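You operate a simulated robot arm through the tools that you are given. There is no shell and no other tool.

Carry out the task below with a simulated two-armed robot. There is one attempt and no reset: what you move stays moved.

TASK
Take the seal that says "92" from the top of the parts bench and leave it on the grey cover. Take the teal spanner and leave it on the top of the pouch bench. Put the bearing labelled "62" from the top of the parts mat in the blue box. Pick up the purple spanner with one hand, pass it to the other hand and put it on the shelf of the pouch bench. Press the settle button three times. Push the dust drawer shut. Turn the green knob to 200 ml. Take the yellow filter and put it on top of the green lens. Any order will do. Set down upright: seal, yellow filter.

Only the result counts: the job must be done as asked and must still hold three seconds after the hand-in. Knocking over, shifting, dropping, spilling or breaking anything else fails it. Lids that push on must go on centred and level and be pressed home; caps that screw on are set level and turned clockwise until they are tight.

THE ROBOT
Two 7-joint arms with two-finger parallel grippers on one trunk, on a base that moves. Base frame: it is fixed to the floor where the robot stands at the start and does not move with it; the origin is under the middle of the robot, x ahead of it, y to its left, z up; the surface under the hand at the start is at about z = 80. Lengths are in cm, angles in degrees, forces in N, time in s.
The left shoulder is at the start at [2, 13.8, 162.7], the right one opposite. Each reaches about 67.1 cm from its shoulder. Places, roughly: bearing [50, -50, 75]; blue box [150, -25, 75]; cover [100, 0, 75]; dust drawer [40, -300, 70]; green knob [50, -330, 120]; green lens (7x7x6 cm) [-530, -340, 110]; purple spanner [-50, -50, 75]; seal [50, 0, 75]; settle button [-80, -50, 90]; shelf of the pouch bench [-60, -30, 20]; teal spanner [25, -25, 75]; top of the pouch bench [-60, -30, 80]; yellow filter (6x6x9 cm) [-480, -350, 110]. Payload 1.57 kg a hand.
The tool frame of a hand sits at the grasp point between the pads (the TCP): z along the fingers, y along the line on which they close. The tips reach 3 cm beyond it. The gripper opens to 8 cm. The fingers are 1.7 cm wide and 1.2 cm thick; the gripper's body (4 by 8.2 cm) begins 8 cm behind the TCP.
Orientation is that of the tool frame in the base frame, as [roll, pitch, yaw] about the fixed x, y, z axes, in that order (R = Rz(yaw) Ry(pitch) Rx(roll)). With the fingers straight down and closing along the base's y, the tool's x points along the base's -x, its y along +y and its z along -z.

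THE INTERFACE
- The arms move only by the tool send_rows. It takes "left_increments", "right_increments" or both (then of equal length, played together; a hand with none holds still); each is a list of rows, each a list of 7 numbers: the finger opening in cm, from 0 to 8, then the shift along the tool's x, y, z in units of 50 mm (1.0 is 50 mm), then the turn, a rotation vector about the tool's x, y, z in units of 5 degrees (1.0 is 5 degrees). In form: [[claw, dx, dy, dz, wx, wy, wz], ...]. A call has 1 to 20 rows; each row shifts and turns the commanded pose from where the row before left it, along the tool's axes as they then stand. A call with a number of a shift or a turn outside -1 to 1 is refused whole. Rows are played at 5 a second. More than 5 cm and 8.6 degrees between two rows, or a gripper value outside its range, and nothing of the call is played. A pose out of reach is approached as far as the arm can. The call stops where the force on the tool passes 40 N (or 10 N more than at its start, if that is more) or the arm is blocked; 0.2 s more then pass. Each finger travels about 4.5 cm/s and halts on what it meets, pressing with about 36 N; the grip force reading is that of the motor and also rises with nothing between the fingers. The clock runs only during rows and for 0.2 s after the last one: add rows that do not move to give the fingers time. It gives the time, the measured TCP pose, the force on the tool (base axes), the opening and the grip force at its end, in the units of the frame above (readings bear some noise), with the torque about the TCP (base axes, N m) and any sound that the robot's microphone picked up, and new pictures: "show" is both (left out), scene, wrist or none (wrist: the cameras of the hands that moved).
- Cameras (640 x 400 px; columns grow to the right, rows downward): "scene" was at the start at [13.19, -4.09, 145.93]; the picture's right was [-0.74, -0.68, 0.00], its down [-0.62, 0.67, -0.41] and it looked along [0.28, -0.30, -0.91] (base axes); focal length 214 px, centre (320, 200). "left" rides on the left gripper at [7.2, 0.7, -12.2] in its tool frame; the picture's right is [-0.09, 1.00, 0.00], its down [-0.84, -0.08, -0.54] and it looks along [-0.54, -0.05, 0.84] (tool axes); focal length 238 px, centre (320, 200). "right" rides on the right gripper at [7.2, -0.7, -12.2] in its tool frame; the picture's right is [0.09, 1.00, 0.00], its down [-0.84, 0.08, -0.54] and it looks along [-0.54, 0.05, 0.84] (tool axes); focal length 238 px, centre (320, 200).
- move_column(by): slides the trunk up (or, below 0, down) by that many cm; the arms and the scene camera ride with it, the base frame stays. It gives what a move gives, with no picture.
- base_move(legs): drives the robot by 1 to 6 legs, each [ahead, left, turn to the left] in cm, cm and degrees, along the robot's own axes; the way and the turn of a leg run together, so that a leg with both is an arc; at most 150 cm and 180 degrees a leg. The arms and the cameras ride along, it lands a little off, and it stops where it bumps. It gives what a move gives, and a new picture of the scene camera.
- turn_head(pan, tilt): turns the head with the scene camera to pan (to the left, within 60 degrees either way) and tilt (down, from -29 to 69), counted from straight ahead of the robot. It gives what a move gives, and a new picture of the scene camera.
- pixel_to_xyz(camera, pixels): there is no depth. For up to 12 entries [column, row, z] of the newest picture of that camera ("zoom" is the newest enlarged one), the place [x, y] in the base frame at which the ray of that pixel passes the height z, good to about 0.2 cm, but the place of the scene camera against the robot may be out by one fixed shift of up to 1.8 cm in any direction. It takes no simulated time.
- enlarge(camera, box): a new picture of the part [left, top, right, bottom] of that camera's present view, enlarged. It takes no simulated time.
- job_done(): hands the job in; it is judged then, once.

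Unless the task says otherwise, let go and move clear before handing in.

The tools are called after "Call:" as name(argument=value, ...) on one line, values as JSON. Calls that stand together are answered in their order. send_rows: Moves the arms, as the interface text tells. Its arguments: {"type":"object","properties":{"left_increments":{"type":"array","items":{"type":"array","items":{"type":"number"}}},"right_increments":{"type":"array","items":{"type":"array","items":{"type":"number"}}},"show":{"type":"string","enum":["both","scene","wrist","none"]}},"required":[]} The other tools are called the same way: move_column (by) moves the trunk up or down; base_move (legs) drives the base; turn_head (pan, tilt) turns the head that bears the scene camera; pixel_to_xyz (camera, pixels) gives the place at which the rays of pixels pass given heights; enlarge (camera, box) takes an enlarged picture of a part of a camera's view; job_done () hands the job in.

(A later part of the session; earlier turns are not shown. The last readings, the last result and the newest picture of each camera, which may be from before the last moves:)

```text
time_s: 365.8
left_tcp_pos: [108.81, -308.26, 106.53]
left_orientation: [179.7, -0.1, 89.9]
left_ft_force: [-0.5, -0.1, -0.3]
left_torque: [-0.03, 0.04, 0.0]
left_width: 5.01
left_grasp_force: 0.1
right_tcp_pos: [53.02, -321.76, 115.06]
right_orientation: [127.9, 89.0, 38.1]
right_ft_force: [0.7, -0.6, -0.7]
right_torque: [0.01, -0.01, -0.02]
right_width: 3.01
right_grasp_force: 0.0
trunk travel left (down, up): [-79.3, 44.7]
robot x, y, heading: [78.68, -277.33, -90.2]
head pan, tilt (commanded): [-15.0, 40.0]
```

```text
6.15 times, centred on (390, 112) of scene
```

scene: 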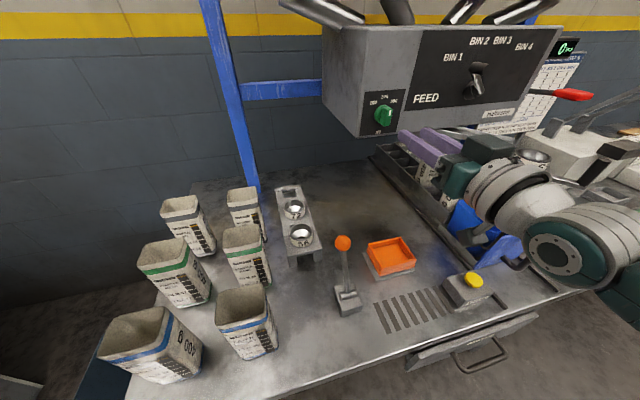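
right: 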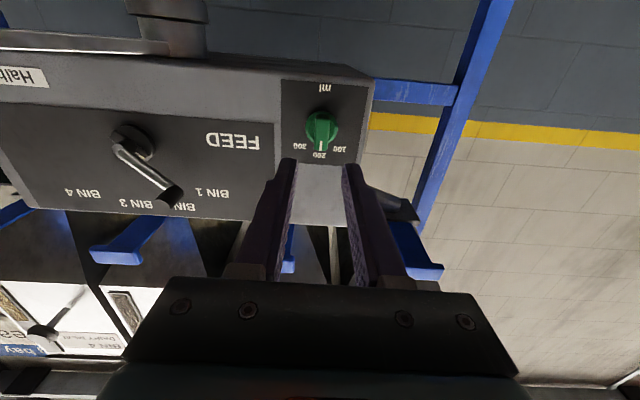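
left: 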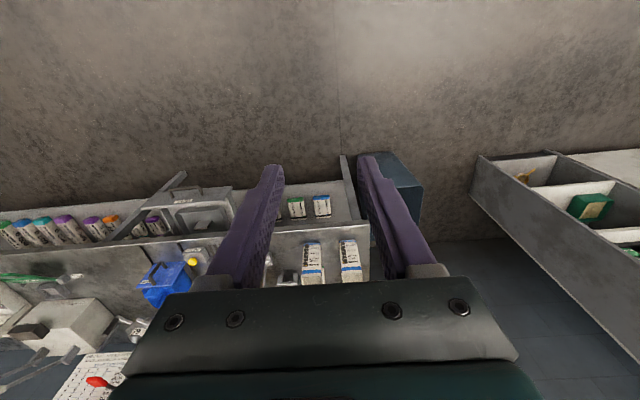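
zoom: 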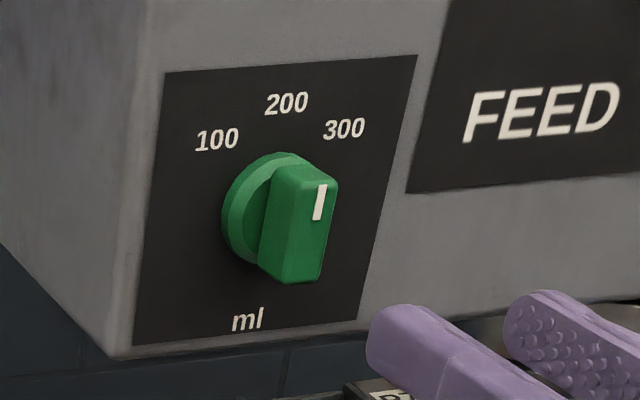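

The dial's bar is vertical, parallel to the panel edges: 200 ml set. Now I'll back away, and travel along the aisle toward the lens/filter area at x≈−500, looking to the right as I go.

Call:
base_move(legs=[[-60, 0, 0]])

Call:
turn_head(pan=-60, tilt=20)

```text
time_s: 369.2
left_tcp_pos: [108.94, -248.51, 106.51]
left_orientation: [179.7, -0.2, 89.5]
left_ft_force: [0.3, -0.5, -0.5]
left_torque: [0.0, -0.04, 0.0]
left_width: 5.01
left_grasp_force: 0.0
right_tcp_pos: [53.24, -261.65, 115.19]
right_orientation: [126.6, 89.1, 36.3]
right_ft_force: [0.0, -0.4, 0.3]
right_torque: [0.0, 0.02, -0.03]
right_width: 2.99
right_grasp_force: 0.1
trunk travel left (down, up): [-79.3, 44.7]
robot x, y, heading: [79.13, -217.47, -90.5]
head pan, tilt (commanded): [-15.0, 40.0]
```

scene: 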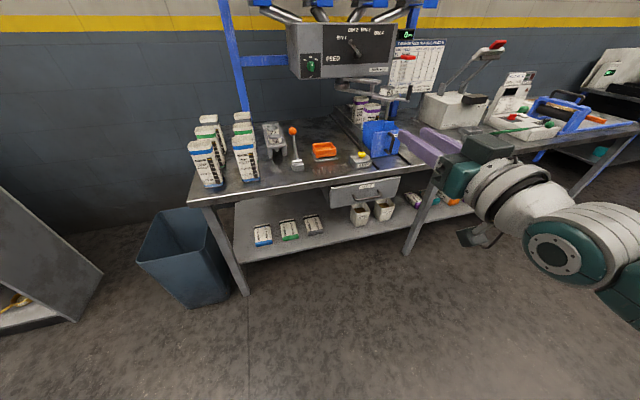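

```text
time_s: 370.3
left_tcp_pos: [108.95, -248.48, 106.42]
left_orientation: [179.8, 0.0, 89.6]
left_ft_force: [-0.2, -0.2, 0.1]
left_torque: [0.03, 0.0, 0.01]
left_width: 5.01
left_grasp_force: 0.0
right_tcp_pos: [53.16, -261.76, 115.12]
right_orientation: [126.6, 89.2, 36.5]
right_ft_force: [0.2, 0.3, 0.1]
right_torque: [0.01, 0.04, 0.01]
right_width: 3.03
right_grasp_force: 0.0
trunk travel left (down, up): [-79.3, 44.7]
robot x, y, heading: [79.05, -217.66, -90.5]
head pan, tilt (commanded): [-60.0, 20.0]
```

scene: 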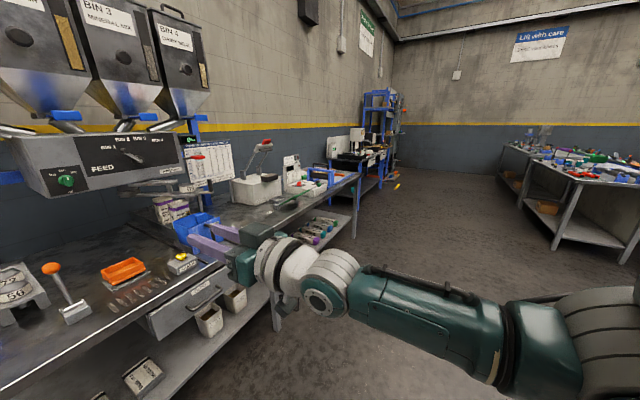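

The corridor toward −x is open between the wall benches (left) and work tables (right). I'll measure some points to choose a safe lane.

Call:
pixel_to_xyz(camera="scene", pixels=[[556, 248, 0], [625, 262, 0], [520, 205, 0], [500, 148, 85], [356, 235, 0], [395, 187, 0], [365, 195, 0], [388, 160, 0]])

Call:
enlarge(camera="scene", box=[320, 70, 640, 260])

```text
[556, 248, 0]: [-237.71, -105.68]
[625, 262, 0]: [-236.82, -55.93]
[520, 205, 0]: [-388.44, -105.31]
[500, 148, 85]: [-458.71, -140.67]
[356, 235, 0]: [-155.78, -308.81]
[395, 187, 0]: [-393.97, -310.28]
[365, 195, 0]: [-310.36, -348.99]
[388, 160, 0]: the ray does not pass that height
```

```text
2.00 times, centred on (480, 165) of scene
```

zoom: 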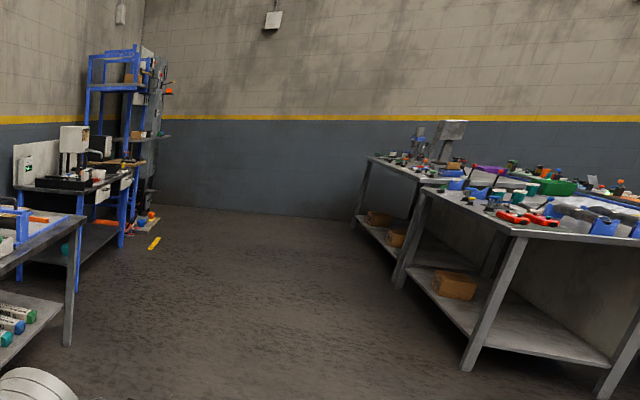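

The lane is clear between y≈−105 (tables) and −310 (benches). I'll strafe right three legs of 140 cm.

Call:
base_move(legs=[[0, -140, 0.5], [0, -140, 0], [0, -140, 0]])

Call:
turn_head(pan=-35, tilt=15)

```text
time_s: 390.4
left_tcp_pos: [-309.99, -249.04, 106.45]
left_orientation: [179.6, 0.0, 91.2]
left_ft_force: [-0.3, 0.7, 0.3]
left_torque: [-0.02, 0.01, -0.02]
left_width: 4.98
left_grasp_force: 0.1
right_tcp_pos: [-365.45, -263.83, 115.21]
right_orientation: [126.6, 89.0, 38.2]
right_ft_force: [-0.9, 0.7, 0.1]
right_torque: [-0.02, 0.02, -0.06]
right_width: 3.0
right_grasp_force: 0.0
trunk travel left (down, up): [-79.3, 44.7]
robot x, y, heading: [-340.52, -218.69, -88.7]
head pan, tilt (commanded): [-60.0, 20.0]
```

scene: 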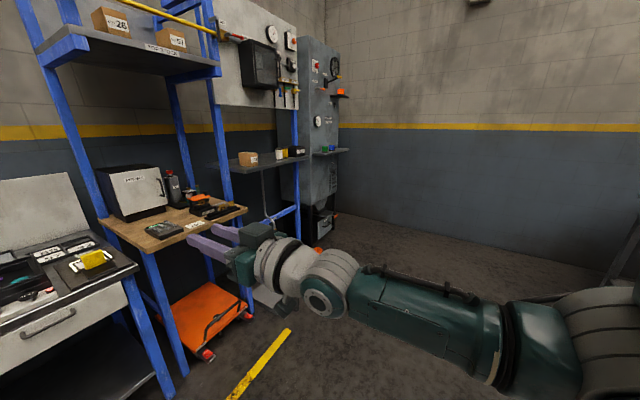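

```text
time_s: 391.3
left_tcp_pos: [-310.06, -248.89, 106.45]
left_orientation: [179.7, -0.1, 91.2]
left_ft_force: [-0.2, -0.6, 0.0]
left_torque: [-0.01, -0.01, -0.02]
left_width: 4.99
left_grasp_force: 0.1
right_tcp_pos: [-365.4, -263.91, 115.19]
right_orientation: [126.6, 89.1, 38.2]
right_ft_force: [0.5, -0.1, 0.8]
right_torque: [-0.01, 0.02, 0.0]
right_width: 3.0
right_grasp_force: 0.0
trunk travel left (down, up): [-79.3, 44.7]
robot x, y, heading: [-340.9, -218.86, -88.5]
head pan, tilt (commanded): [-35.0, 15.0]
```

scene: 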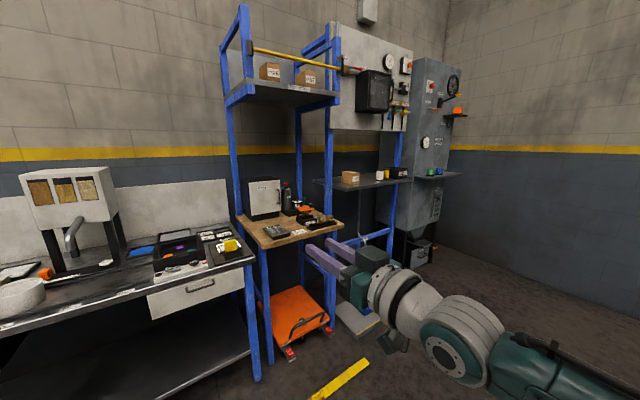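

I see a grey shelf with a yellow item (px 387,173) and a small ledge with green and blue items (px 435,172). I'll zoom.

Call:
enlarge(camera="scene", box=[320, 140, 470, 240])

Call:
pixel_to_xyz(camera="scene", pixels=[[387, 178, 108], [387, 178, 112], [432, 175, 108], [432, 175, 112], [320, 184, 105], [412, 180, 105], [262, 245, 85], [343, 222, 85], [415, 178, 105], [456, 176, 105]])

```text
4.00 times, centred on (395, 190) of scene
```

zoom: 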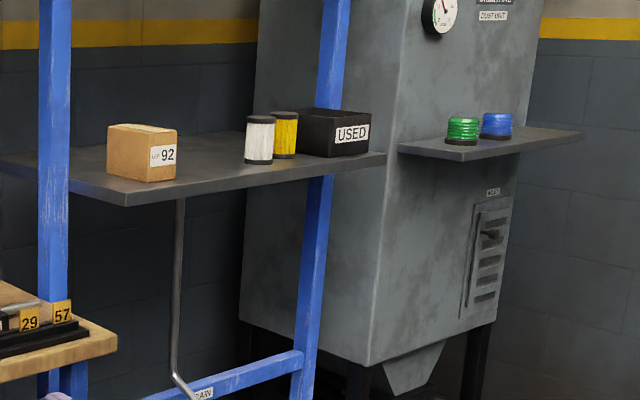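

```text
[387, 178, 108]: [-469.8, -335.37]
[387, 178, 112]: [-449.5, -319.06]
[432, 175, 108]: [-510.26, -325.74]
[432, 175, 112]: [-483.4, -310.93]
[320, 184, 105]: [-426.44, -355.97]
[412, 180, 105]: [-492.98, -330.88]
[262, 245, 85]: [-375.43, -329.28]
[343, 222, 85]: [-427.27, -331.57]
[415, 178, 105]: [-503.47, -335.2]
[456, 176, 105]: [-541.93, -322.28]
```

The yellow filter stands on the grey shelf behind-right of a white one, and the green lens is on a ledge beside a blue one. The right hand already points forward, which suits this. I'll strafe 112 cm further right and look straight at them.

Call:
base_move(legs=[[0, -112, -1.3]])

Call:
turn_head(pan=-15, tilt=20)

Call:
send_rows(right_increments=[[3, 0, 0, 0, 0, 0, 0]], show="wrist")

```text
time_s: 397.1
left_tcp_pos: [-422.18, -251.12, 106.52]
left_orientation: [179.8, -0.1, 90.4]
left_ft_force: [0.4, -0.1, 0.5]
left_torque: [0.0, 0.0, 0.0]
left_width: 5.01
left_grasp_force: 0.0
right_tcp_pos: [-477.83, -265.26, 115.16]
right_orientation: [126.5, 89.1, 37.3]
right_ft_force: [0.2, -0.1, 0.6]
right_torque: [0.0, 0.0, -0.03]
right_width: 3.02
right_grasp_force: 0.1
trunk travel left (down, up): [-79.3, 44.7]
robot x, y, heading: [-452.36, -220.36, -89.5]
head pan, tilt (commanded): [-35.0, 15.0]
```

scene: 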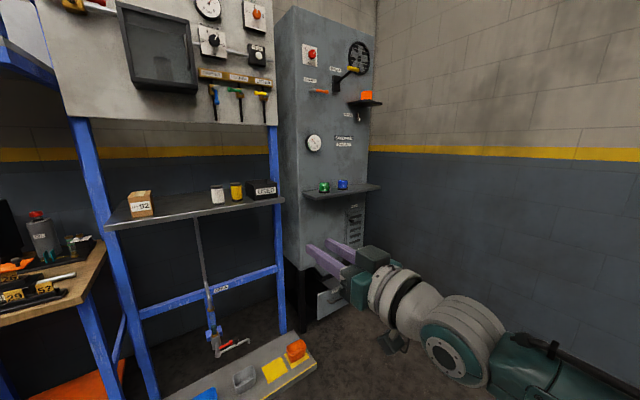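

```text
time_s: 397.9
left_tcp_pos: [-422.25, -251.04, 106.4]
left_orientation: [179.7, -0.1, 90.4]
left_ft_force: [0.5, -1.1, 0.9]
left_torque: [-0.02, -0.01, 0.02]
left_width: 4.99
left_grasp_force: 0.0
right_tcp_pos: [-477.73, -265.28, 115.05]
right_orientation: [126.7, 89.1, 37.4]
right_ft_force: [-0.5, 0.0, 0.9]
right_torque: [-0.02, -0.03, -0.04]
right_width: 3.0
right_grasp_force: 0.1
trunk travel left (down, up): [-79.3, 44.7]
robot x, y, heading: [-452.51, -220.47, -89.9]
head pan, tilt (commanded): [-15.0, 20.0]
```

scene: 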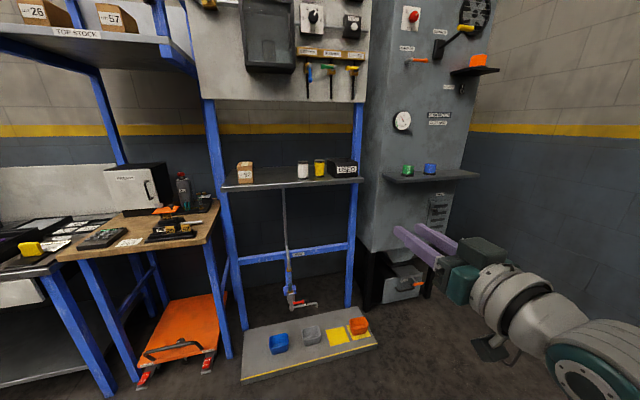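

```text
time_s: 398.3
left_tcp_pos: [-422.17, -251.09, 106.43]
left_orientation: [179.7, -0.1, 90.5]
left_ft_force: [-0.4, -1.3, -0.2]
left_torque: [0.01, -0.05, -0.02]
left_width: 4.99
left_grasp_force: 0.1
right_tcp_pos: [-477.67, -265.21, 115.1]
right_orientation: [126.6, 89.2, 37.4]
right_ft_force: [-0.9, 0.5, -0.2]
right_torque: [-0.01, 0.0, 0.04]
right_width: 3.0
right_grasp_force: 0.1
trunk travel left (down, up): [-79.3, 44.7]
robot x, y, heading: [-452.39, -220.22, -89.8]
head pan, tilt (commanded): [-15.0, 20.0]
```

right: 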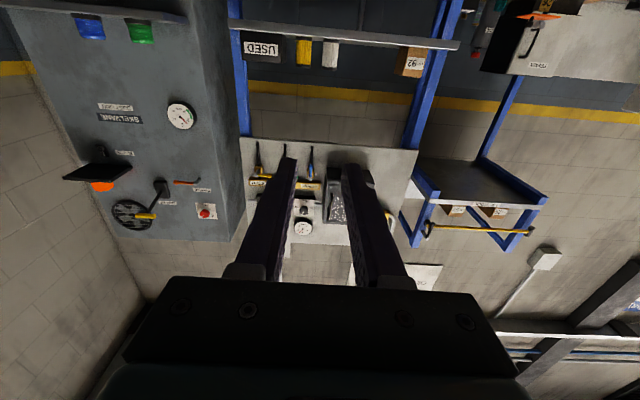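

Now they're straight ahead: white (scene 303,170), yellow (320,168), USED box (342,168); green lens (408,170), blue (430,168). I'll zoom both cameras.

Call:
enlarge(camera="scene", box=[280, 150, 370, 200])

Call:
enlarge(camera="scene", box=[380, 150, 480, 210])

Call:
enlarge(camera="right", box=[230, 10, 370, 90])

Call:
pixel_to_xyz(camera="scene", pixels=[[320, 177, 104], [320, 177, 106], [320, 177, 108], [320, 160, 113], [320, 160, 115], [408, 176, 104], [408, 176, 106], [408, 166, 112], [230, 190, 105], [362, 180, 105], [385, 182, 105], [478, 178, 105]])

Call:
pixel_to_xyz(camera="right", pixels=[[303, 52, 108], [303, 52, 109], [303, 52, 110], [303, 52, 111], [140, 32, 107], [140, 32, 108], [140, 32, 109], [140, 32, 110]])

```text
7.11 times, centred on (325, 175) of scene
```

zoom: 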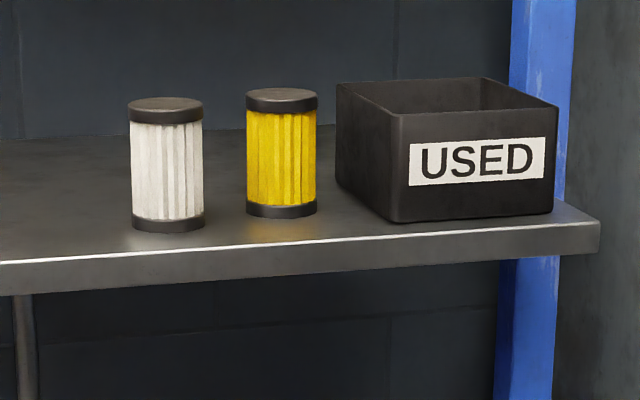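

```text
6.40 times, centred on (430, 180) of scene
```

zoom: 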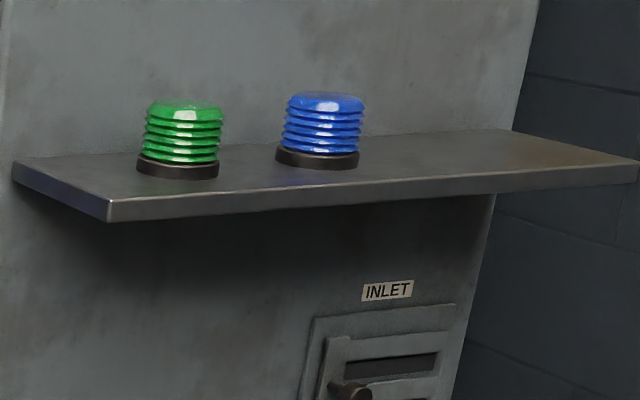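

```text
4.57 times, centred on (300, 50) of right
```

zoom: 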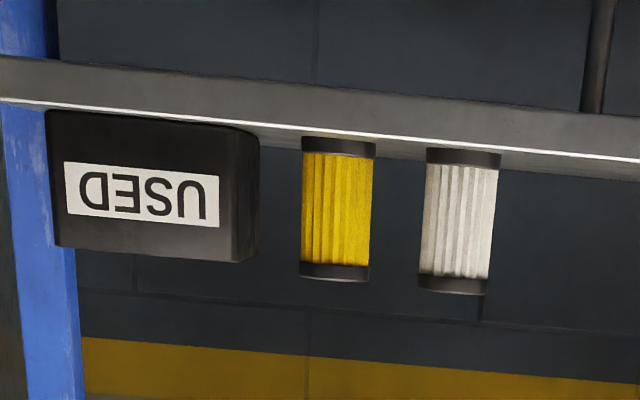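

```text
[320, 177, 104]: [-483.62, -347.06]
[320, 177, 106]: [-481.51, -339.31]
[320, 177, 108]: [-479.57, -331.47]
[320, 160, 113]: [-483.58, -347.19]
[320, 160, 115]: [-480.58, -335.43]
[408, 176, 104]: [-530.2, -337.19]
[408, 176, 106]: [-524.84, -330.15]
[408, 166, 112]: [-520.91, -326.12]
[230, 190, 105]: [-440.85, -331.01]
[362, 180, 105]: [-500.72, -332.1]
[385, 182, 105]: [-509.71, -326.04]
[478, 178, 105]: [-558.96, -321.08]
```

```text
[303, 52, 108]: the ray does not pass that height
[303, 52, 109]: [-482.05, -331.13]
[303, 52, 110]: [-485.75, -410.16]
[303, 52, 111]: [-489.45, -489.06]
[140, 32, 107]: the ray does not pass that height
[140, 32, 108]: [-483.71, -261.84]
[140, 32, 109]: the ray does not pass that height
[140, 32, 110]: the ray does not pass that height
```

Measured: yellow filter ≈(−482.8, −346.8), shelf top ≈104.1, gaps of ~3.5–4 cm to its neighbours. Since the wrist camera hangs below the hand, I'll pitch the fingers 35° downward so the camera clears the shelf edge, and open to 8 cm.

Call:
send_rows(right_increments=[[5, 0, 0, 0, 0, 1, 0], [6, 0, 0, 0, 0, 1, 0], [7, 0, 0, 0, 0, 1, 0], [8, 0, 0, 0, 0, 1, 0], [8, 0, 0, 0, 0, 1, 0], [8, 0, 0, 0, 0, 1, 0], [8, 0, 0, 0, 0, 1, 0], [8, 0, 0, 0, 0, 0, 0]], show="wrist")

Call:
pixel_to_xyz(camera="scene", pixels=[[240, 383, 0], [378, 345, 0], [310, 318, 0], [313, 366, 0], [303, 178, 104.1], [342, 176, 104.1], [355, 179, 104.1]])

```text
time_s: 400.1
left_tcp_pos: [-422.08, -251.17, 106.34]
left_orientation: [179.7, 0.0, 90.5]
left_ft_force: [0.3, -0.1, -0.2]
left_torque: [0.0, 0.01, 0.0]
left_width: 5.02
left_grasp_force: 0.1
right_tcp_pos: [-477.77, -265.18, 115.13]
right_orientation: [178.7, 54.3, 89.7]
right_ft_force: [-0.7, -0.1, -0.4]
right_torque: [-0.01, -0.03, 0.0]
right_width: 8.0
right_grasp_force: 0.1
trunk travel left (down, up): [-79.3, 44.7]
robot x, y, heading: [-452.9, -220.7, -89.6]
head pan, tilt (commanded): [-15.0, 20.0]
```

right: 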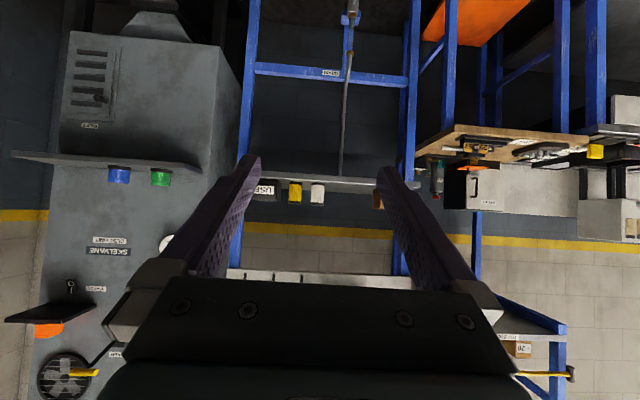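

```text
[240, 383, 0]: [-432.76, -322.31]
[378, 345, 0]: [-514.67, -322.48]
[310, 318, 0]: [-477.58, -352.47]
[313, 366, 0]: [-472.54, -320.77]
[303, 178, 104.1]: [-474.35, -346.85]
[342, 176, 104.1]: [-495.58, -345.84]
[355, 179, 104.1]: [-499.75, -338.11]
```

The filter spacing is fine (white at x≈−474.4). I'll drive ahead 65 and right 5 to bring the open hand in front of the yellow filter.

Call:
base_move(legs=[[64, -5, 0]])

Call:
send_rows(right_increments=[[8, 0, 0, 0, 0, 0, 0]], show="wrist")

```text
time_s: 403.7
left_tcp_pos: [-426.51, -314.99, 106.55]
left_orientation: [179.6, -0.1, 90.4]
left_ft_force: [1.0, 0.2, -0.6]
left_torque: [-0.01, -0.04, -0.01]
left_width: 5.02
left_grasp_force: 0.1
right_tcp_pos: [-482.04, -329.23, 115.16]
right_orientation: [178.7, 54.4, 89.9]
right_ft_force: [0.3, 0.0, 0.9]
right_torque: [0.02, -0.01, -0.02]
right_width: 8.02
right_grasp_force: 0.1
trunk travel left (down, up): [-79.3, 44.7]
robot x, y, heading: [-456.58, -284.54, -89.2]
head pan, tilt (commanded): [-15.0, 20.0]
```

scene: 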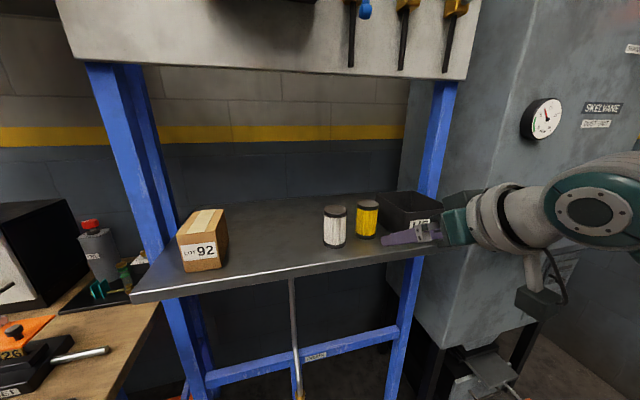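

```text
time_s: 404.1
left_tcp_pos: [-426.55, -314.89, 106.57]
left_orientation: [179.7, -0.1, 90.5]
left_ft_force: [0.0, -0.3, 0.3]
left_torque: [0.01, 0.03, 0.01]
left_width: 5.0
left_grasp_force: 0.0
right_tcp_pos: [-482.14, -329.15, 115.19]
right_orientation: [178.7, 54.5, 89.8]
right_ft_force: [-0.1, 0.2, 1.2]
right_torque: [0.04, -0.02, 0.01]
right_width: 8.02
right_grasp_force: 0.0
trunk travel left (down, up): [-79.3, 44.7]
robot x, y, heading: [-456.68, -284.67, -89.6]
head pan, tilt (commanded): [-15.0, 20.0]
```

right: 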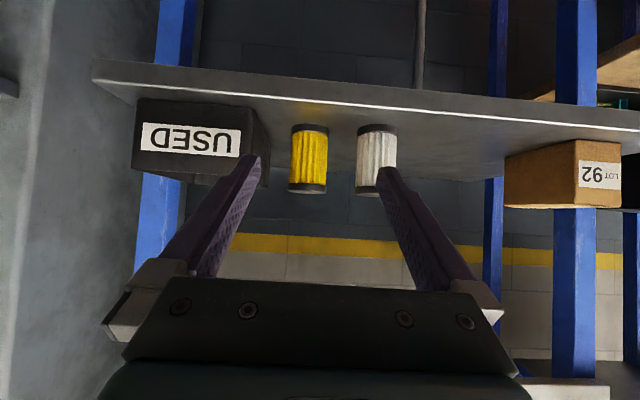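

The wrist view shows the yellow filter at px (290–328, 126–190), USED box edge at 268, white at 357. I'll project base and top points.

Call:
pixel_to_xyz(camera="right", pixels=[[309, 127, 104], [309, 127, 104.5], [309, 127, 105], [308, 190, 113], [308, 190, 113.5], [375, 127, 104.5], [265, 130, 104.5], [258, 185, 113], [290, 158, 109], [328, 158, 109]])

Call:
pixel_to_xyz(camera="scene", pixels=[[367, 238, 104], [367, 238, 105], [367, 203, 113], [367, 203, 114], [333, 245, 104], [440, 224, 104]])

Call:
enlarge(camera="right", box=[230, 90, 420, 210])

Call:
enlarge(camera="scene", box=[310, 180, 460, 270])

```text
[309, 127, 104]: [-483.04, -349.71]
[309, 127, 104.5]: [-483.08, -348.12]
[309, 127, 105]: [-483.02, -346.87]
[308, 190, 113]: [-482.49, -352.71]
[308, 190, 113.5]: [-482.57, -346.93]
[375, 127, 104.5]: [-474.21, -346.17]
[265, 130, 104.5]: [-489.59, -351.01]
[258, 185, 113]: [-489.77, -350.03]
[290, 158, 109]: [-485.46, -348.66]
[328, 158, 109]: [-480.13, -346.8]
```

```text
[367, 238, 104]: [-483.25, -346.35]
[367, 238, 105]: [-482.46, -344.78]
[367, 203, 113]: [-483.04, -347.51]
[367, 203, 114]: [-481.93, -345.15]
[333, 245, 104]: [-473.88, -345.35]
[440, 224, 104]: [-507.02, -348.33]
```

```text
3.33 times, centred on (325, 150) of right
```

zoom: 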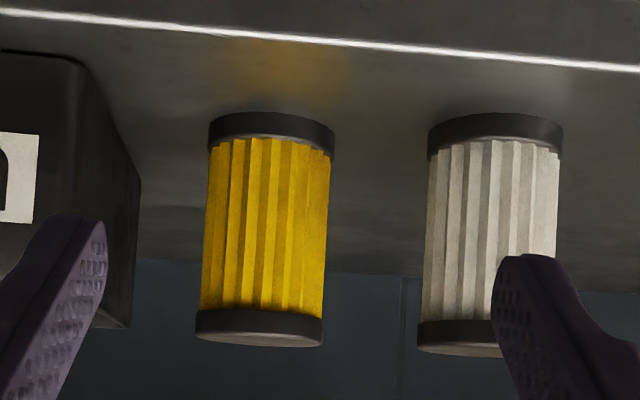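

```text
4.27 times, centred on (385, 225) of scene
```

zoom: 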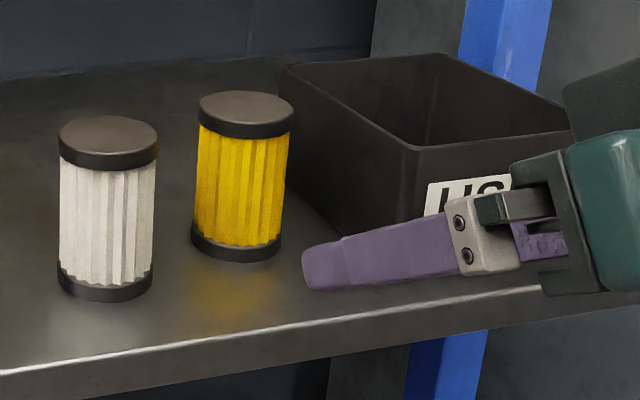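

I'll refine using the visible front contact edge and top edge of the filter in the wrist zoom.

Call:
pixel_to_xyz(camera="right", pixels=[[310.4, 123.8, 103.5], [310.4, 123.8, 104], [310.4, 123.8, 104.5], [307, 193.5, 113], [307, 193.5, 113.5], [307, 193.5, 112.5], [310, 100, 104], [310, 100, 103]])

Call:
pixel_to_xyz(camera="scene", pixels=[[366, 241, 104], [366, 241, 103.5], [368, 210, 112.5], [368, 210, 113], [368, 201, 113], [368, 254, 104]])

```text
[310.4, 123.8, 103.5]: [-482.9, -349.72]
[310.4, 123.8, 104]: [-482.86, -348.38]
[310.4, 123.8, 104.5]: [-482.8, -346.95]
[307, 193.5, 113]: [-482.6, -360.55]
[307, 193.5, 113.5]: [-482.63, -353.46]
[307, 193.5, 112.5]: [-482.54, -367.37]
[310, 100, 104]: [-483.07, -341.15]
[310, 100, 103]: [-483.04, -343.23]
```

```text
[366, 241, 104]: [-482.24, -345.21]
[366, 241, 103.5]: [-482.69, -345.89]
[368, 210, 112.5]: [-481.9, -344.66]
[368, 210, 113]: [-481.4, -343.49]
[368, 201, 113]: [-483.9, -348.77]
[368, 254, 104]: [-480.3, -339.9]
```

Best estimate: filter centre (−482.8, −349.6), shelf top ≈104.5, shelf front edge y≈−341. I'll drop the hand to mid-filter height (TCP z 109.4), align x, and drive 8 cm closer.

Call:
send_rows(right_increments=[[8, 0.32, -0.044, 0.225, 0, 0, 0], [8, 0.32, -0.044, 0.225, 0, 0, 0], [8, 0.31, -0.044, 0.22, 0, 0, 0], [8, 0, 0, 0, 0, 0, 0]], show="none")

Call:
base_move(legs=[[8, 0, 0]])

Call:
send_rows(right_increments=[[8, 0, 0, 0, 0, 0, 0]], show="wrist")

```text
time_s: 405.1
left_tcp_pos: [-426.54, -314.9, 106.42]
left_orientation: [179.6, -0.2, 90.4]
left_ft_force: [0.1, 0.5, 0.3]
left_torque: [0.0, -0.01, 0.01]
left_width: 5.01
left_grasp_force: 0.1
right_tcp_pos: [-482.68, -329.3, 109.39]
right_orientation: [178.8, 54.3, 89.8]
right_ft_force: [0.0, 0.3, 0.5]
right_torque: [-0.03, -0.01, -0.04]
right_width: 7.99
right_grasp_force: 0.0
trunk travel left (down, up): [-79.3, 44.7]
robot x, y, heading: [-456.73, -284.71, -89.3]
head pan, tilt (commanded): [-15.0, 20.0]
```

```text
time_s: 406.1
left_tcp_pos: [-426.49, -322.95, 106.37]
left_orientation: [179.6, -0.3, 90.6]
left_ft_force: [0.2, -0.2, 0.5]
left_torque: [0.02, 0.01, 0.03]
left_width: 5.02
left_grasp_force: 0.1
right_tcp_pos: [-482.64, -337.09, 109.39]
right_orientation: [178.8, 54.4, 89.8]
right_ft_force: [0.3, -0.9, 0.3]
right_torque: [-0.05, 0.03, -0.01]
right_width: 8.03
right_grasp_force: 0.1
trunk travel left (down, up): [-79.3, 44.7]
robot x, y, heading: [-456.48, -292.27, -89.5]
head pan, tilt (commanded): [-15.0, 20.0]
```

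scene: 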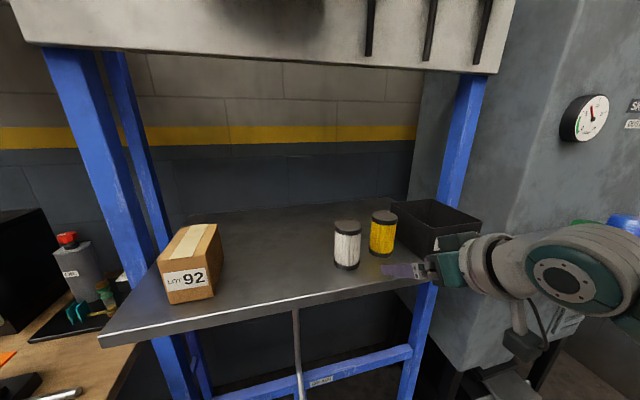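

```text
time_s: 406.5
left_tcp_pos: [-426.63, -322.9, 106.37]
left_orientation: [179.7, -0.1, 90.4]
left_ft_force: [0.0, -0.1, 0.1]
left_torque: [0.0, 0.01, 0.01]
left_width: 5.02
left_grasp_force: 0.1
right_tcp_pos: [-482.6, -336.98, 109.39]
right_orientation: [178.8, 54.5, 89.7]
right_ft_force: [0.4, -0.1, 0.2]
right_torque: [-0.01, 0.0, 0.0]
right_width: 8.01
right_grasp_force: 0.0
trunk travel left (down, up): [-79.3, 44.7]
robot x, y, heading: [-457.11, -292.49, -89.5]
head pan, tilt (commanded): [-15.0, 20.0]
```

right: 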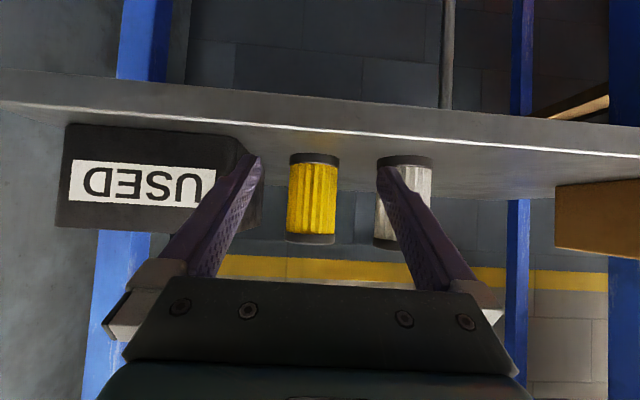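

The filter is centred between the tips, but the white neighbour leaves only ~2.6 cm for the +x finger. I'll set the opening to 7.4, shift −0.3 cm in x, and advance 6 cm.

Call:
send_rows(right_increments=[[7.4, 0, -0.06, 0, 0, 0, 0], [7.4, -0.17, 0, 0.245, 0, 0, 0], [7.4, -0.17, 0, 0.245, 0, 0, 0], [7.4, -0.17, 0, 0.245, 0, 0, 0], [7.4, -0.17, 0, 0.245, 0, 0, 0], [7.4, 0, 0, 0, 0, 0, 0]], show="both")

Call:
enlarge(camera="right", box=[210, 120, 430, 270])

Call:
enlarge(camera="scene", box=[310, 190, 490, 300])

```text
time_s: 407.9
left_tcp_pos: [-426.54, -322.9, 106.45]
left_orientation: [179.7, -0.2, 90.6]
left_ft_force: [0.3, -0.6, -0.5]
left_torque: [0.02, 0.01, -0.02]
left_width: 4.98
left_grasp_force: 0.1
right_tcp_pos: [-482.79, -343.0, 109.25]
right_orientation: [178.8, 54.5, 89.8]
right_ft_force: [0.0, -0.6, 0.2]
right_torque: [0.02, 0.01, 0.01]
right_width: 7.43
right_grasp_force: 0.1
trunk travel left (down, up): [-79.3, 44.7]
robot x, y, heading: [-456.49, -292.68, -89.4]
head pan, tilt (commanded): [-15.0, 20.0]
```

scene: 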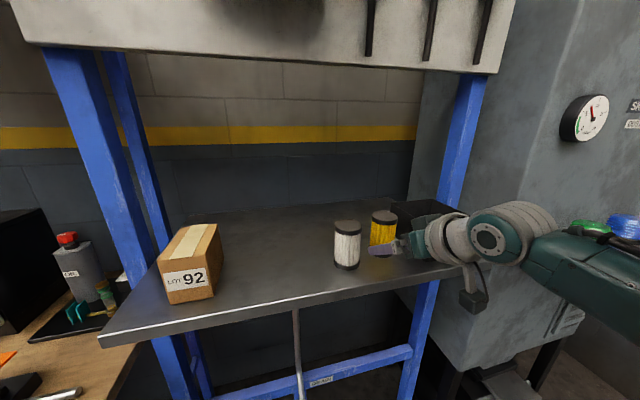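
right: 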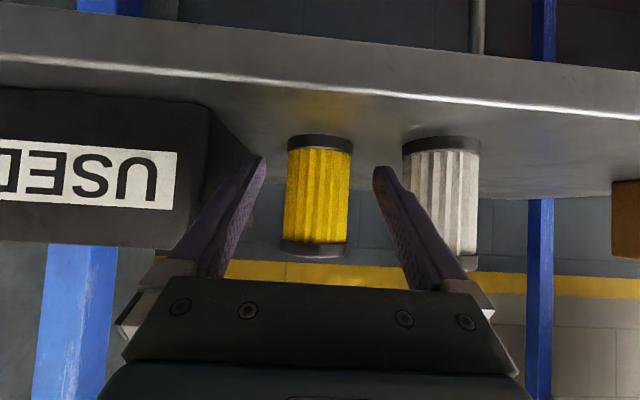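

```text
2.67 times, centred on (320, 195) of right
```

zoom: 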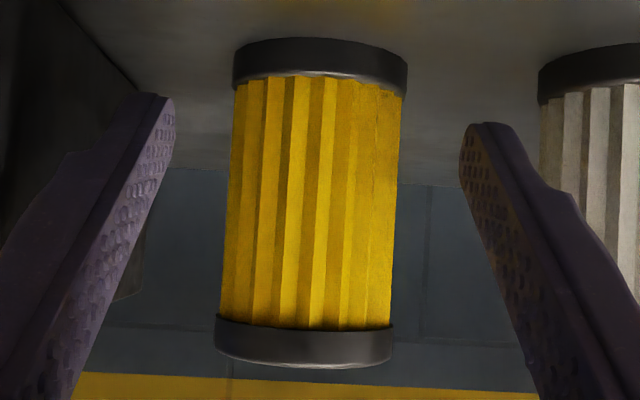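

```text
3.56 times, centred on (400, 245) of scene
```

zoom: 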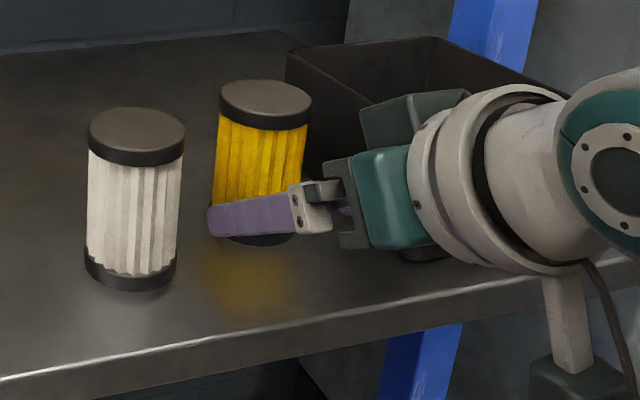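

Still centred with clearances on both sides. I'll advance the remaining ~6.3 cm in small rows.

Call:
send_rows(right_increments=[[7.4, -0.115, 0, 0.164, 0, 0, 0], [7.4, -0.115, 0, 0.164, 0, 0, 0], [7.4, -0.115, 0, 0.164, 0, 0, 0], [7.4, -0.115, 0, 0.164, 0, 0, 0], [7.4, 0, 0, 0, 0, 0, 0]], show="wrist")

Call:
enlarge(camera="scene", box=[310, 190, 490, 300])

```text
time_s: 409.1
left_tcp_pos: [-426.55, -323.03, 106.43]
left_orientation: [179.6, -0.1, 90.5]
left_ft_force: [-0.4, -0.1, -0.5]
left_torque: [-0.01, -0.02, 0.01]
left_width: 5.01
left_grasp_force: 0.0
right_tcp_pos: [-482.72, -347.05, 109.16]
right_orientation: [178.7, 54.4, 89.8]
right_ft_force: [1.0, 0.0, 0.5]
right_torque: [-0.02, 0.04, 0.01]
right_width: 7.4
right_grasp_force: 0.0
trunk travel left (down, up): [-79.3, 44.7]
robot x, y, heading: [-456.99, -292.43, -89.5]
head pan, tilt (commanded): [-15.0, 20.0]
```

right: 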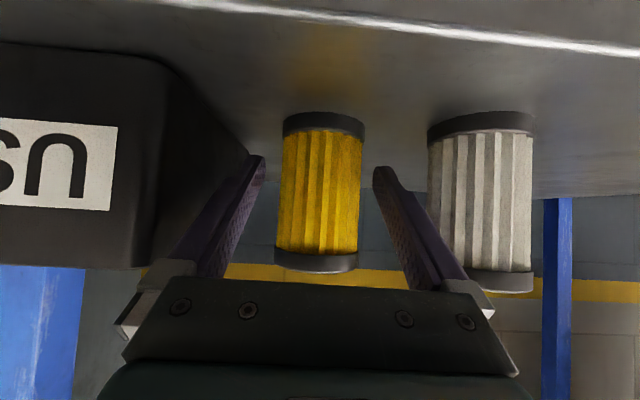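

```text
3.56 times, centred on (400, 245) of scene
```

zoom: 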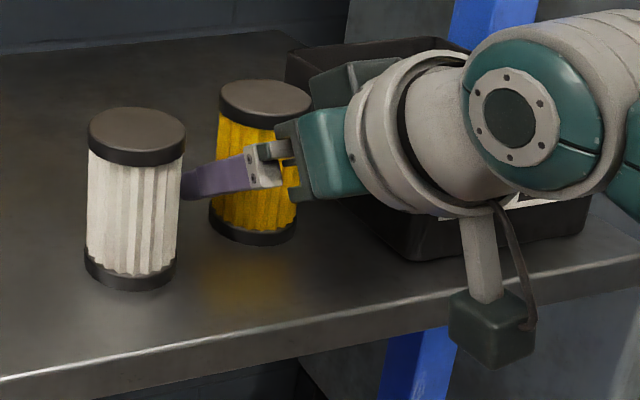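

The +x finger sits between white and yellow without touching. 2.4 cm more to bring the TCP to the filter's centre.

Call:
send_rows(right_increments=[[7.4, -0.08, 0, 0.115, 0, 0, 0], [7.4, -0.08, 0, 0.115, 0, 0, 0], [7.4, -0.08, 0, 0.115, 0, 0, 0], [7.4, -0.04, 0, 0.057, 0, 0, 0], [7.4, 0, 0, 0, 0, 0, 0]], show="wrist")

Call:
enlarge(camera="scene", box=[310, 190, 490, 300])

```text
time_s: 410.3
left_tcp_pos: [-426.52, -322.99, 106.44]
left_orientation: [179.7, -0.3, 90.6]
left_ft_force: [0.1, -0.3, 0.1]
left_torque: [0.01, -0.05, -0.01]
left_width: 5.01
left_grasp_force: 0.1
right_tcp_pos: [-482.64, -349.5, 109.13]
right_orientation: [178.8, 54.5, 89.9]
right_ft_force: [0.2, -0.3, -0.5]
right_torque: [0.0, 0.01, 0.04]
right_width: 7.39
right_grasp_force: 0.0
trunk travel left (down, up): [-79.3, 44.7]
robot x, y, heading: [-456.83, -292.21, -89.3]
head pan, tilt (commanded): [-15.0, 20.0]
```

right: 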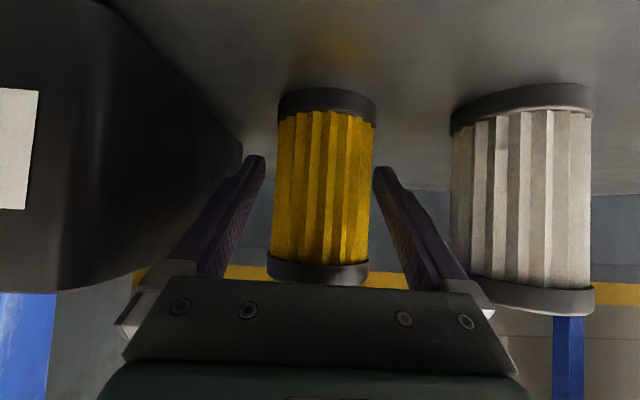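

```text
3.56 times, centred on (400, 245) of scene
```

zoom: 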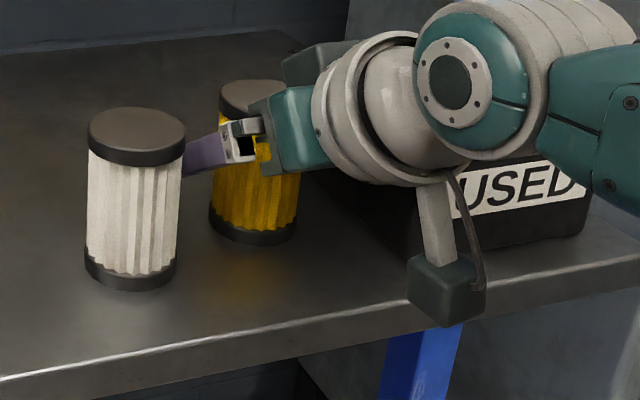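

I'll check the filter's front surface position relative to the TCP before closing.

Call:
pixel_to_xyz(camera="right", pixels=[[322, 185, 109], [275, 185, 109], [370, 185, 109], [326, 92, 104.5], [320, 283, 113.5], [450, 185, 109], [242, 160, 107]])

```text
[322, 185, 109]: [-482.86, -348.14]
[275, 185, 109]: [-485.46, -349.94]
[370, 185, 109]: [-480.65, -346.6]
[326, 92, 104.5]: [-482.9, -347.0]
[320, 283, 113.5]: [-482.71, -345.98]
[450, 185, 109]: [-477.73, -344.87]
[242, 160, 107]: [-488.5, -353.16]
```

The filter's centre is at y≈−349.7, matching the TCP. Closing.

Call:
send_rows(right_increments=[[6.6, 0, 0, 0, 0, 0, 0], [6.0, 0, 0, 0, 0, 0, 0], [5.5, 0, 0, 0, 0, 0, 0], [5, 0, 0, 0, 0, 0, 0], [4.5, 0, 0, 0, 0, 0, 0], [4.5, 0, 0, 0, 0, 0, 0]], show="wrist")

```text
time_s: 411.7
left_tcp_pos: [-426.59, -323.0, 106.5]
left_orientation: [179.7, -0.2, 90.6]
left_ft_force: [-0.3, -0.5, 0.1]
left_torque: [0.0, -0.06, 0.01]
left_width: 5.02
left_grasp_force: 0.0
right_tcp_pos: [-482.72, -349.45, 109.31]
right_orientation: [178.7, 54.4, 89.8]
right_ft_force: [0.1, -0.1, 0.2]
right_torque: [0.04, 0.04, -0.01]
right_width: 5.29
right_grasp_force: 35.7
trunk travel left (down, up): [-79.3, 44.7]
robot x, y, heading: [-456.7, -292.25, -89.3]
head pan, tilt (commanded): [-15.0, 20.0]
```

right: 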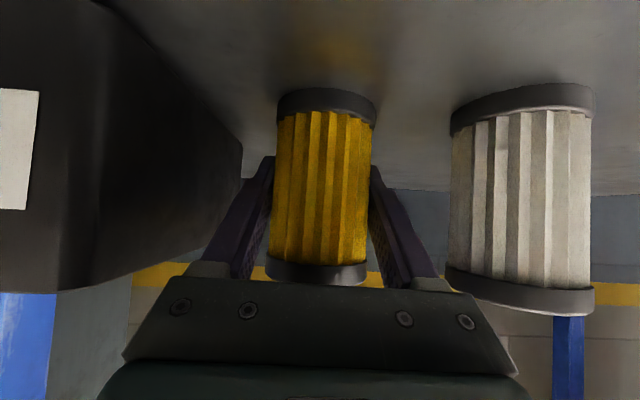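

Gripped (5.29 cm, 36 N). I'll lift it 3 cm by the arm, then back straight out with the base to stay clear of the panel and tools above.

Call:
send_rows(right_increments=[[4.5, -0.1, 0, -0.07, 0, 0, 0], [4.5, -0.2, 0, -0.14, 0, 0, 0], [4.5, -0.2, 0, -0.14, 0, 0, 0], [4.5, 0, 0, 0, 0, 0, 0]], show="wrist")

Call:
base_move(legs=[[-25, 0, 0]])

```text
time_s: 412.7
left_tcp_pos: [-426.56, -322.91, 106.39]
left_orientation: [179.6, -0.2, 90.5]
left_ft_force: [-0.2, 0.4, -0.2]
left_torque: [0.0, -0.03, -0.01]
left_width: 5.0
left_grasp_force: 0.1
right_tcp_pos: [-482.94, -349.45, 112.31]
right_orientation: [178.8, 54.4, 89.7]
right_ft_force: [-0.5, 0.1, -1.0]
right_torque: [-0.04, 0.0, -0.02]
right_width: 5.28
right_grasp_force: 36.6
trunk travel left (down, up): [-79.3, 44.7]
robot x, y, heading: [-456.77, -292.37, -89.4]
head pan, tilt (commanded): [-15.0, 20.0]
```

right: 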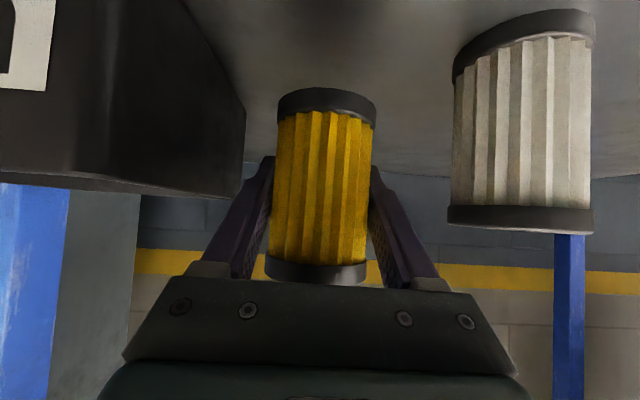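

```text
time_s: 414.6
left_tcp_pos: [-426.7, -297.79, 106.39]
left_orientation: [179.7, -0.1, 90.4]
left_ft_force: [-1.1, -0.7, 0.4]
left_torque: [0.01, 0.01, 0.0]
left_width: 5.0
left_grasp_force: 0.1
right_tcp_pos: [-483.04, -324.31, 112.27]
right_orientation: [178.7, 54.4, 89.7]
right_ft_force: [-0.9, 0.2, -0.6]
right_torque: [-0.02, 0.01, 0.01]
right_width: 5.27
right_grasp_force: 36.0
trunk travel left (down, up): [-79.3, 44.7]
robot x, y, heading: [-457.22, -267.31, -89.7]
head pan, tilt (commanded): [-15.0, 20.0]
```

scene: 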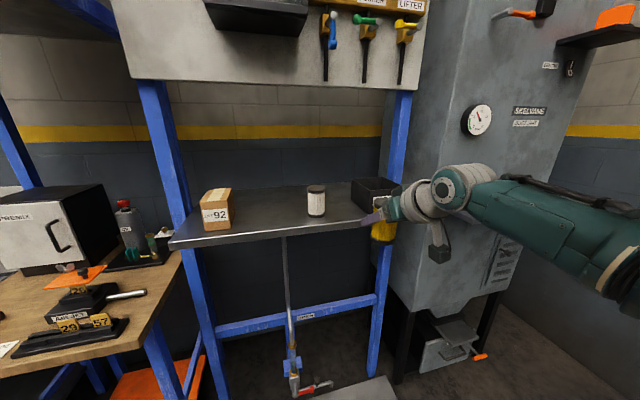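

The filter is clear of the shelf. I'll back 8 cm more, raise the trunk 12 cm, and strafe right 47 cm to come in front of the green lens.

Call:
base_move(legs=[[-10, 0, 0]])

Call:
move_column(by=12)

Call:
base_move(legs=[[0, -46, 0]])

Call:
send_rows(right_increments=[[4.5, 0, 0, 0, 0, 0, 0]], show="wrist")

```text
time_s: 415.7
left_tcp_pos: [-426.75, -287.73, 106.6]
left_orientation: [179.7, 0.0, 90.4]
left_ft_force: [0.0, 0.5, -1.0]
left_torque: [0.01, -0.01, 0.02]
left_width: 4.99
left_grasp_force: 0.0
right_tcp_pos: [-483.22, -314.32, 112.4]
right_orientation: [178.8, 54.4, 89.7]
right_ft_force: [-0.1, -0.3, -1.6]
right_torque: [0.04, 0.03, -0.01]
right_width: 5.26
right_grasp_force: 35.9
trunk travel left (down, up): [-79.3, 44.7]
robot x, y, heading: [-457.03, -257.22, -89.5]
head pan, tilt (commanded): [-15.0, 20.0]
```

scene: 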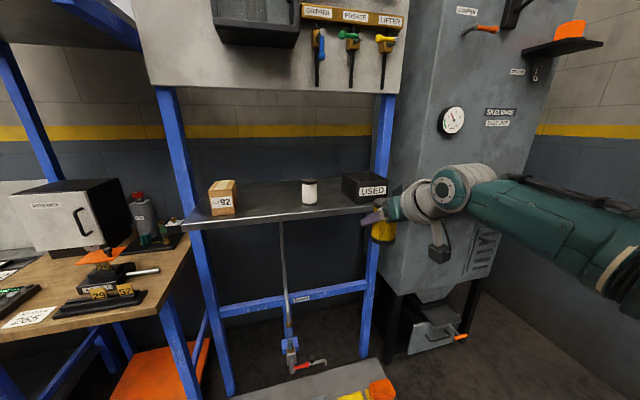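

```text
time_s: 417.2
left_tcp_pos: [-426.85, -287.82, 118.38]
left_orientation: [179.8, -0.1, 90.4]
left_ft_force: [-0.6, 0.0, 0.2]
left_torque: [-0.02, -0.02, 0.0]
left_width: 5.0
left_grasp_force: 0.1
right_tcp_pos: [-483.12, -314.3, 124.34]
right_orientation: [178.8, 54.4, 89.7]
right_ft_force: [1.0, -0.2, -2.4]
right_torque: [-0.02, -0.01, 0.03]
right_width: 5.26
right_grasp_force: 35.8
trunk travel left (down, up): [-91.3, 32.7]
robot x, y, heading: [-456.93, -257.21, -89.7]
head pan, tilt (commanded): [-15.0, 20.0]
```

```text
time_s: 420.0
left_tcp_pos: [-473.04, -288.15, 118.52]
left_orientation: [179.6, -0.1, 90.5]
left_ft_force: [0.1, 0.3, -0.5]
left_torque: [-0.06, 0.02, -0.03]
left_width: 5.03
left_grasp_force: 0.2
right_tcp_pos: [-529.51, -314.64, 124.15]
right_orientation: [178.7, 54.4, 89.7]
right_ft_force: [-0.5, -0.2, -1.3]
right_torque: [-0.01, -0.03, -0.01]
right_width: 5.27
right_grasp_force: 36.3
trunk travel left (down, up): [-91.3, 32.7]
robot x, y, heading: [-502.97, -257.4, -89.5]
head pan, tilt (commanded): [-15.0, 20.0]
```

scene: 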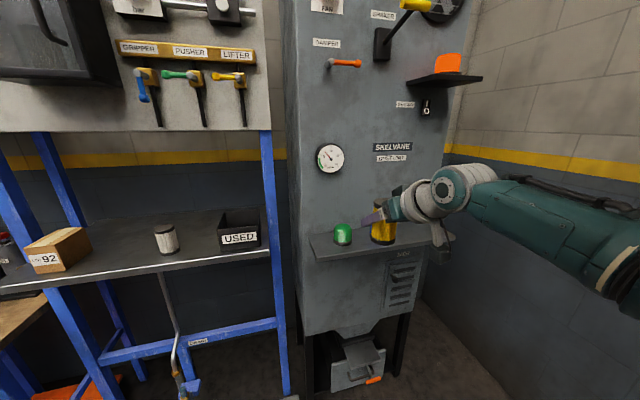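

```text
time_s: 420.4
left_tcp_pos: [-473.0, -288.17, 118.46]
left_orientation: [179.8, -0.1, 90.5]
left_ft_force: [0.5, -0.6, 0.2]
left_torque: [-0.03, -0.01, 0.0]
left_width: 5.0
left_grasp_force: 0.1
right_tcp_pos: [-529.35, -314.63, 124.29]
right_orientation: [178.7, 54.4, 89.6]
right_ft_force: [0.0, -0.3, -1.0]
right_torque: [-0.03, 0.0, -0.02]
right_width: 5.25
right_grasp_force: 36.1
trunk travel left (down, up): [-91.3, 32.7]
robot x, y, heading: [-503.24, -257.6, -89.7]
head pan, tilt (commanded): [-15.0, 20.0]
```

right: 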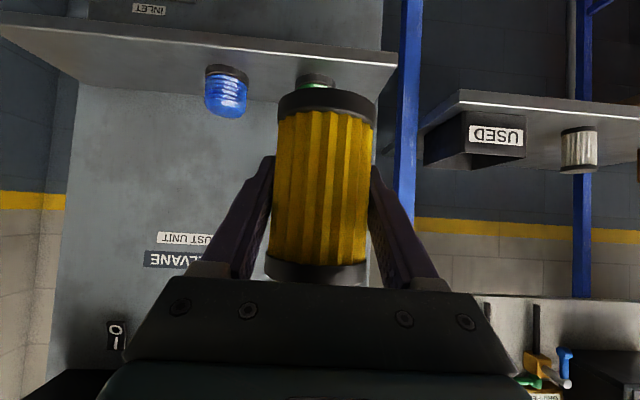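

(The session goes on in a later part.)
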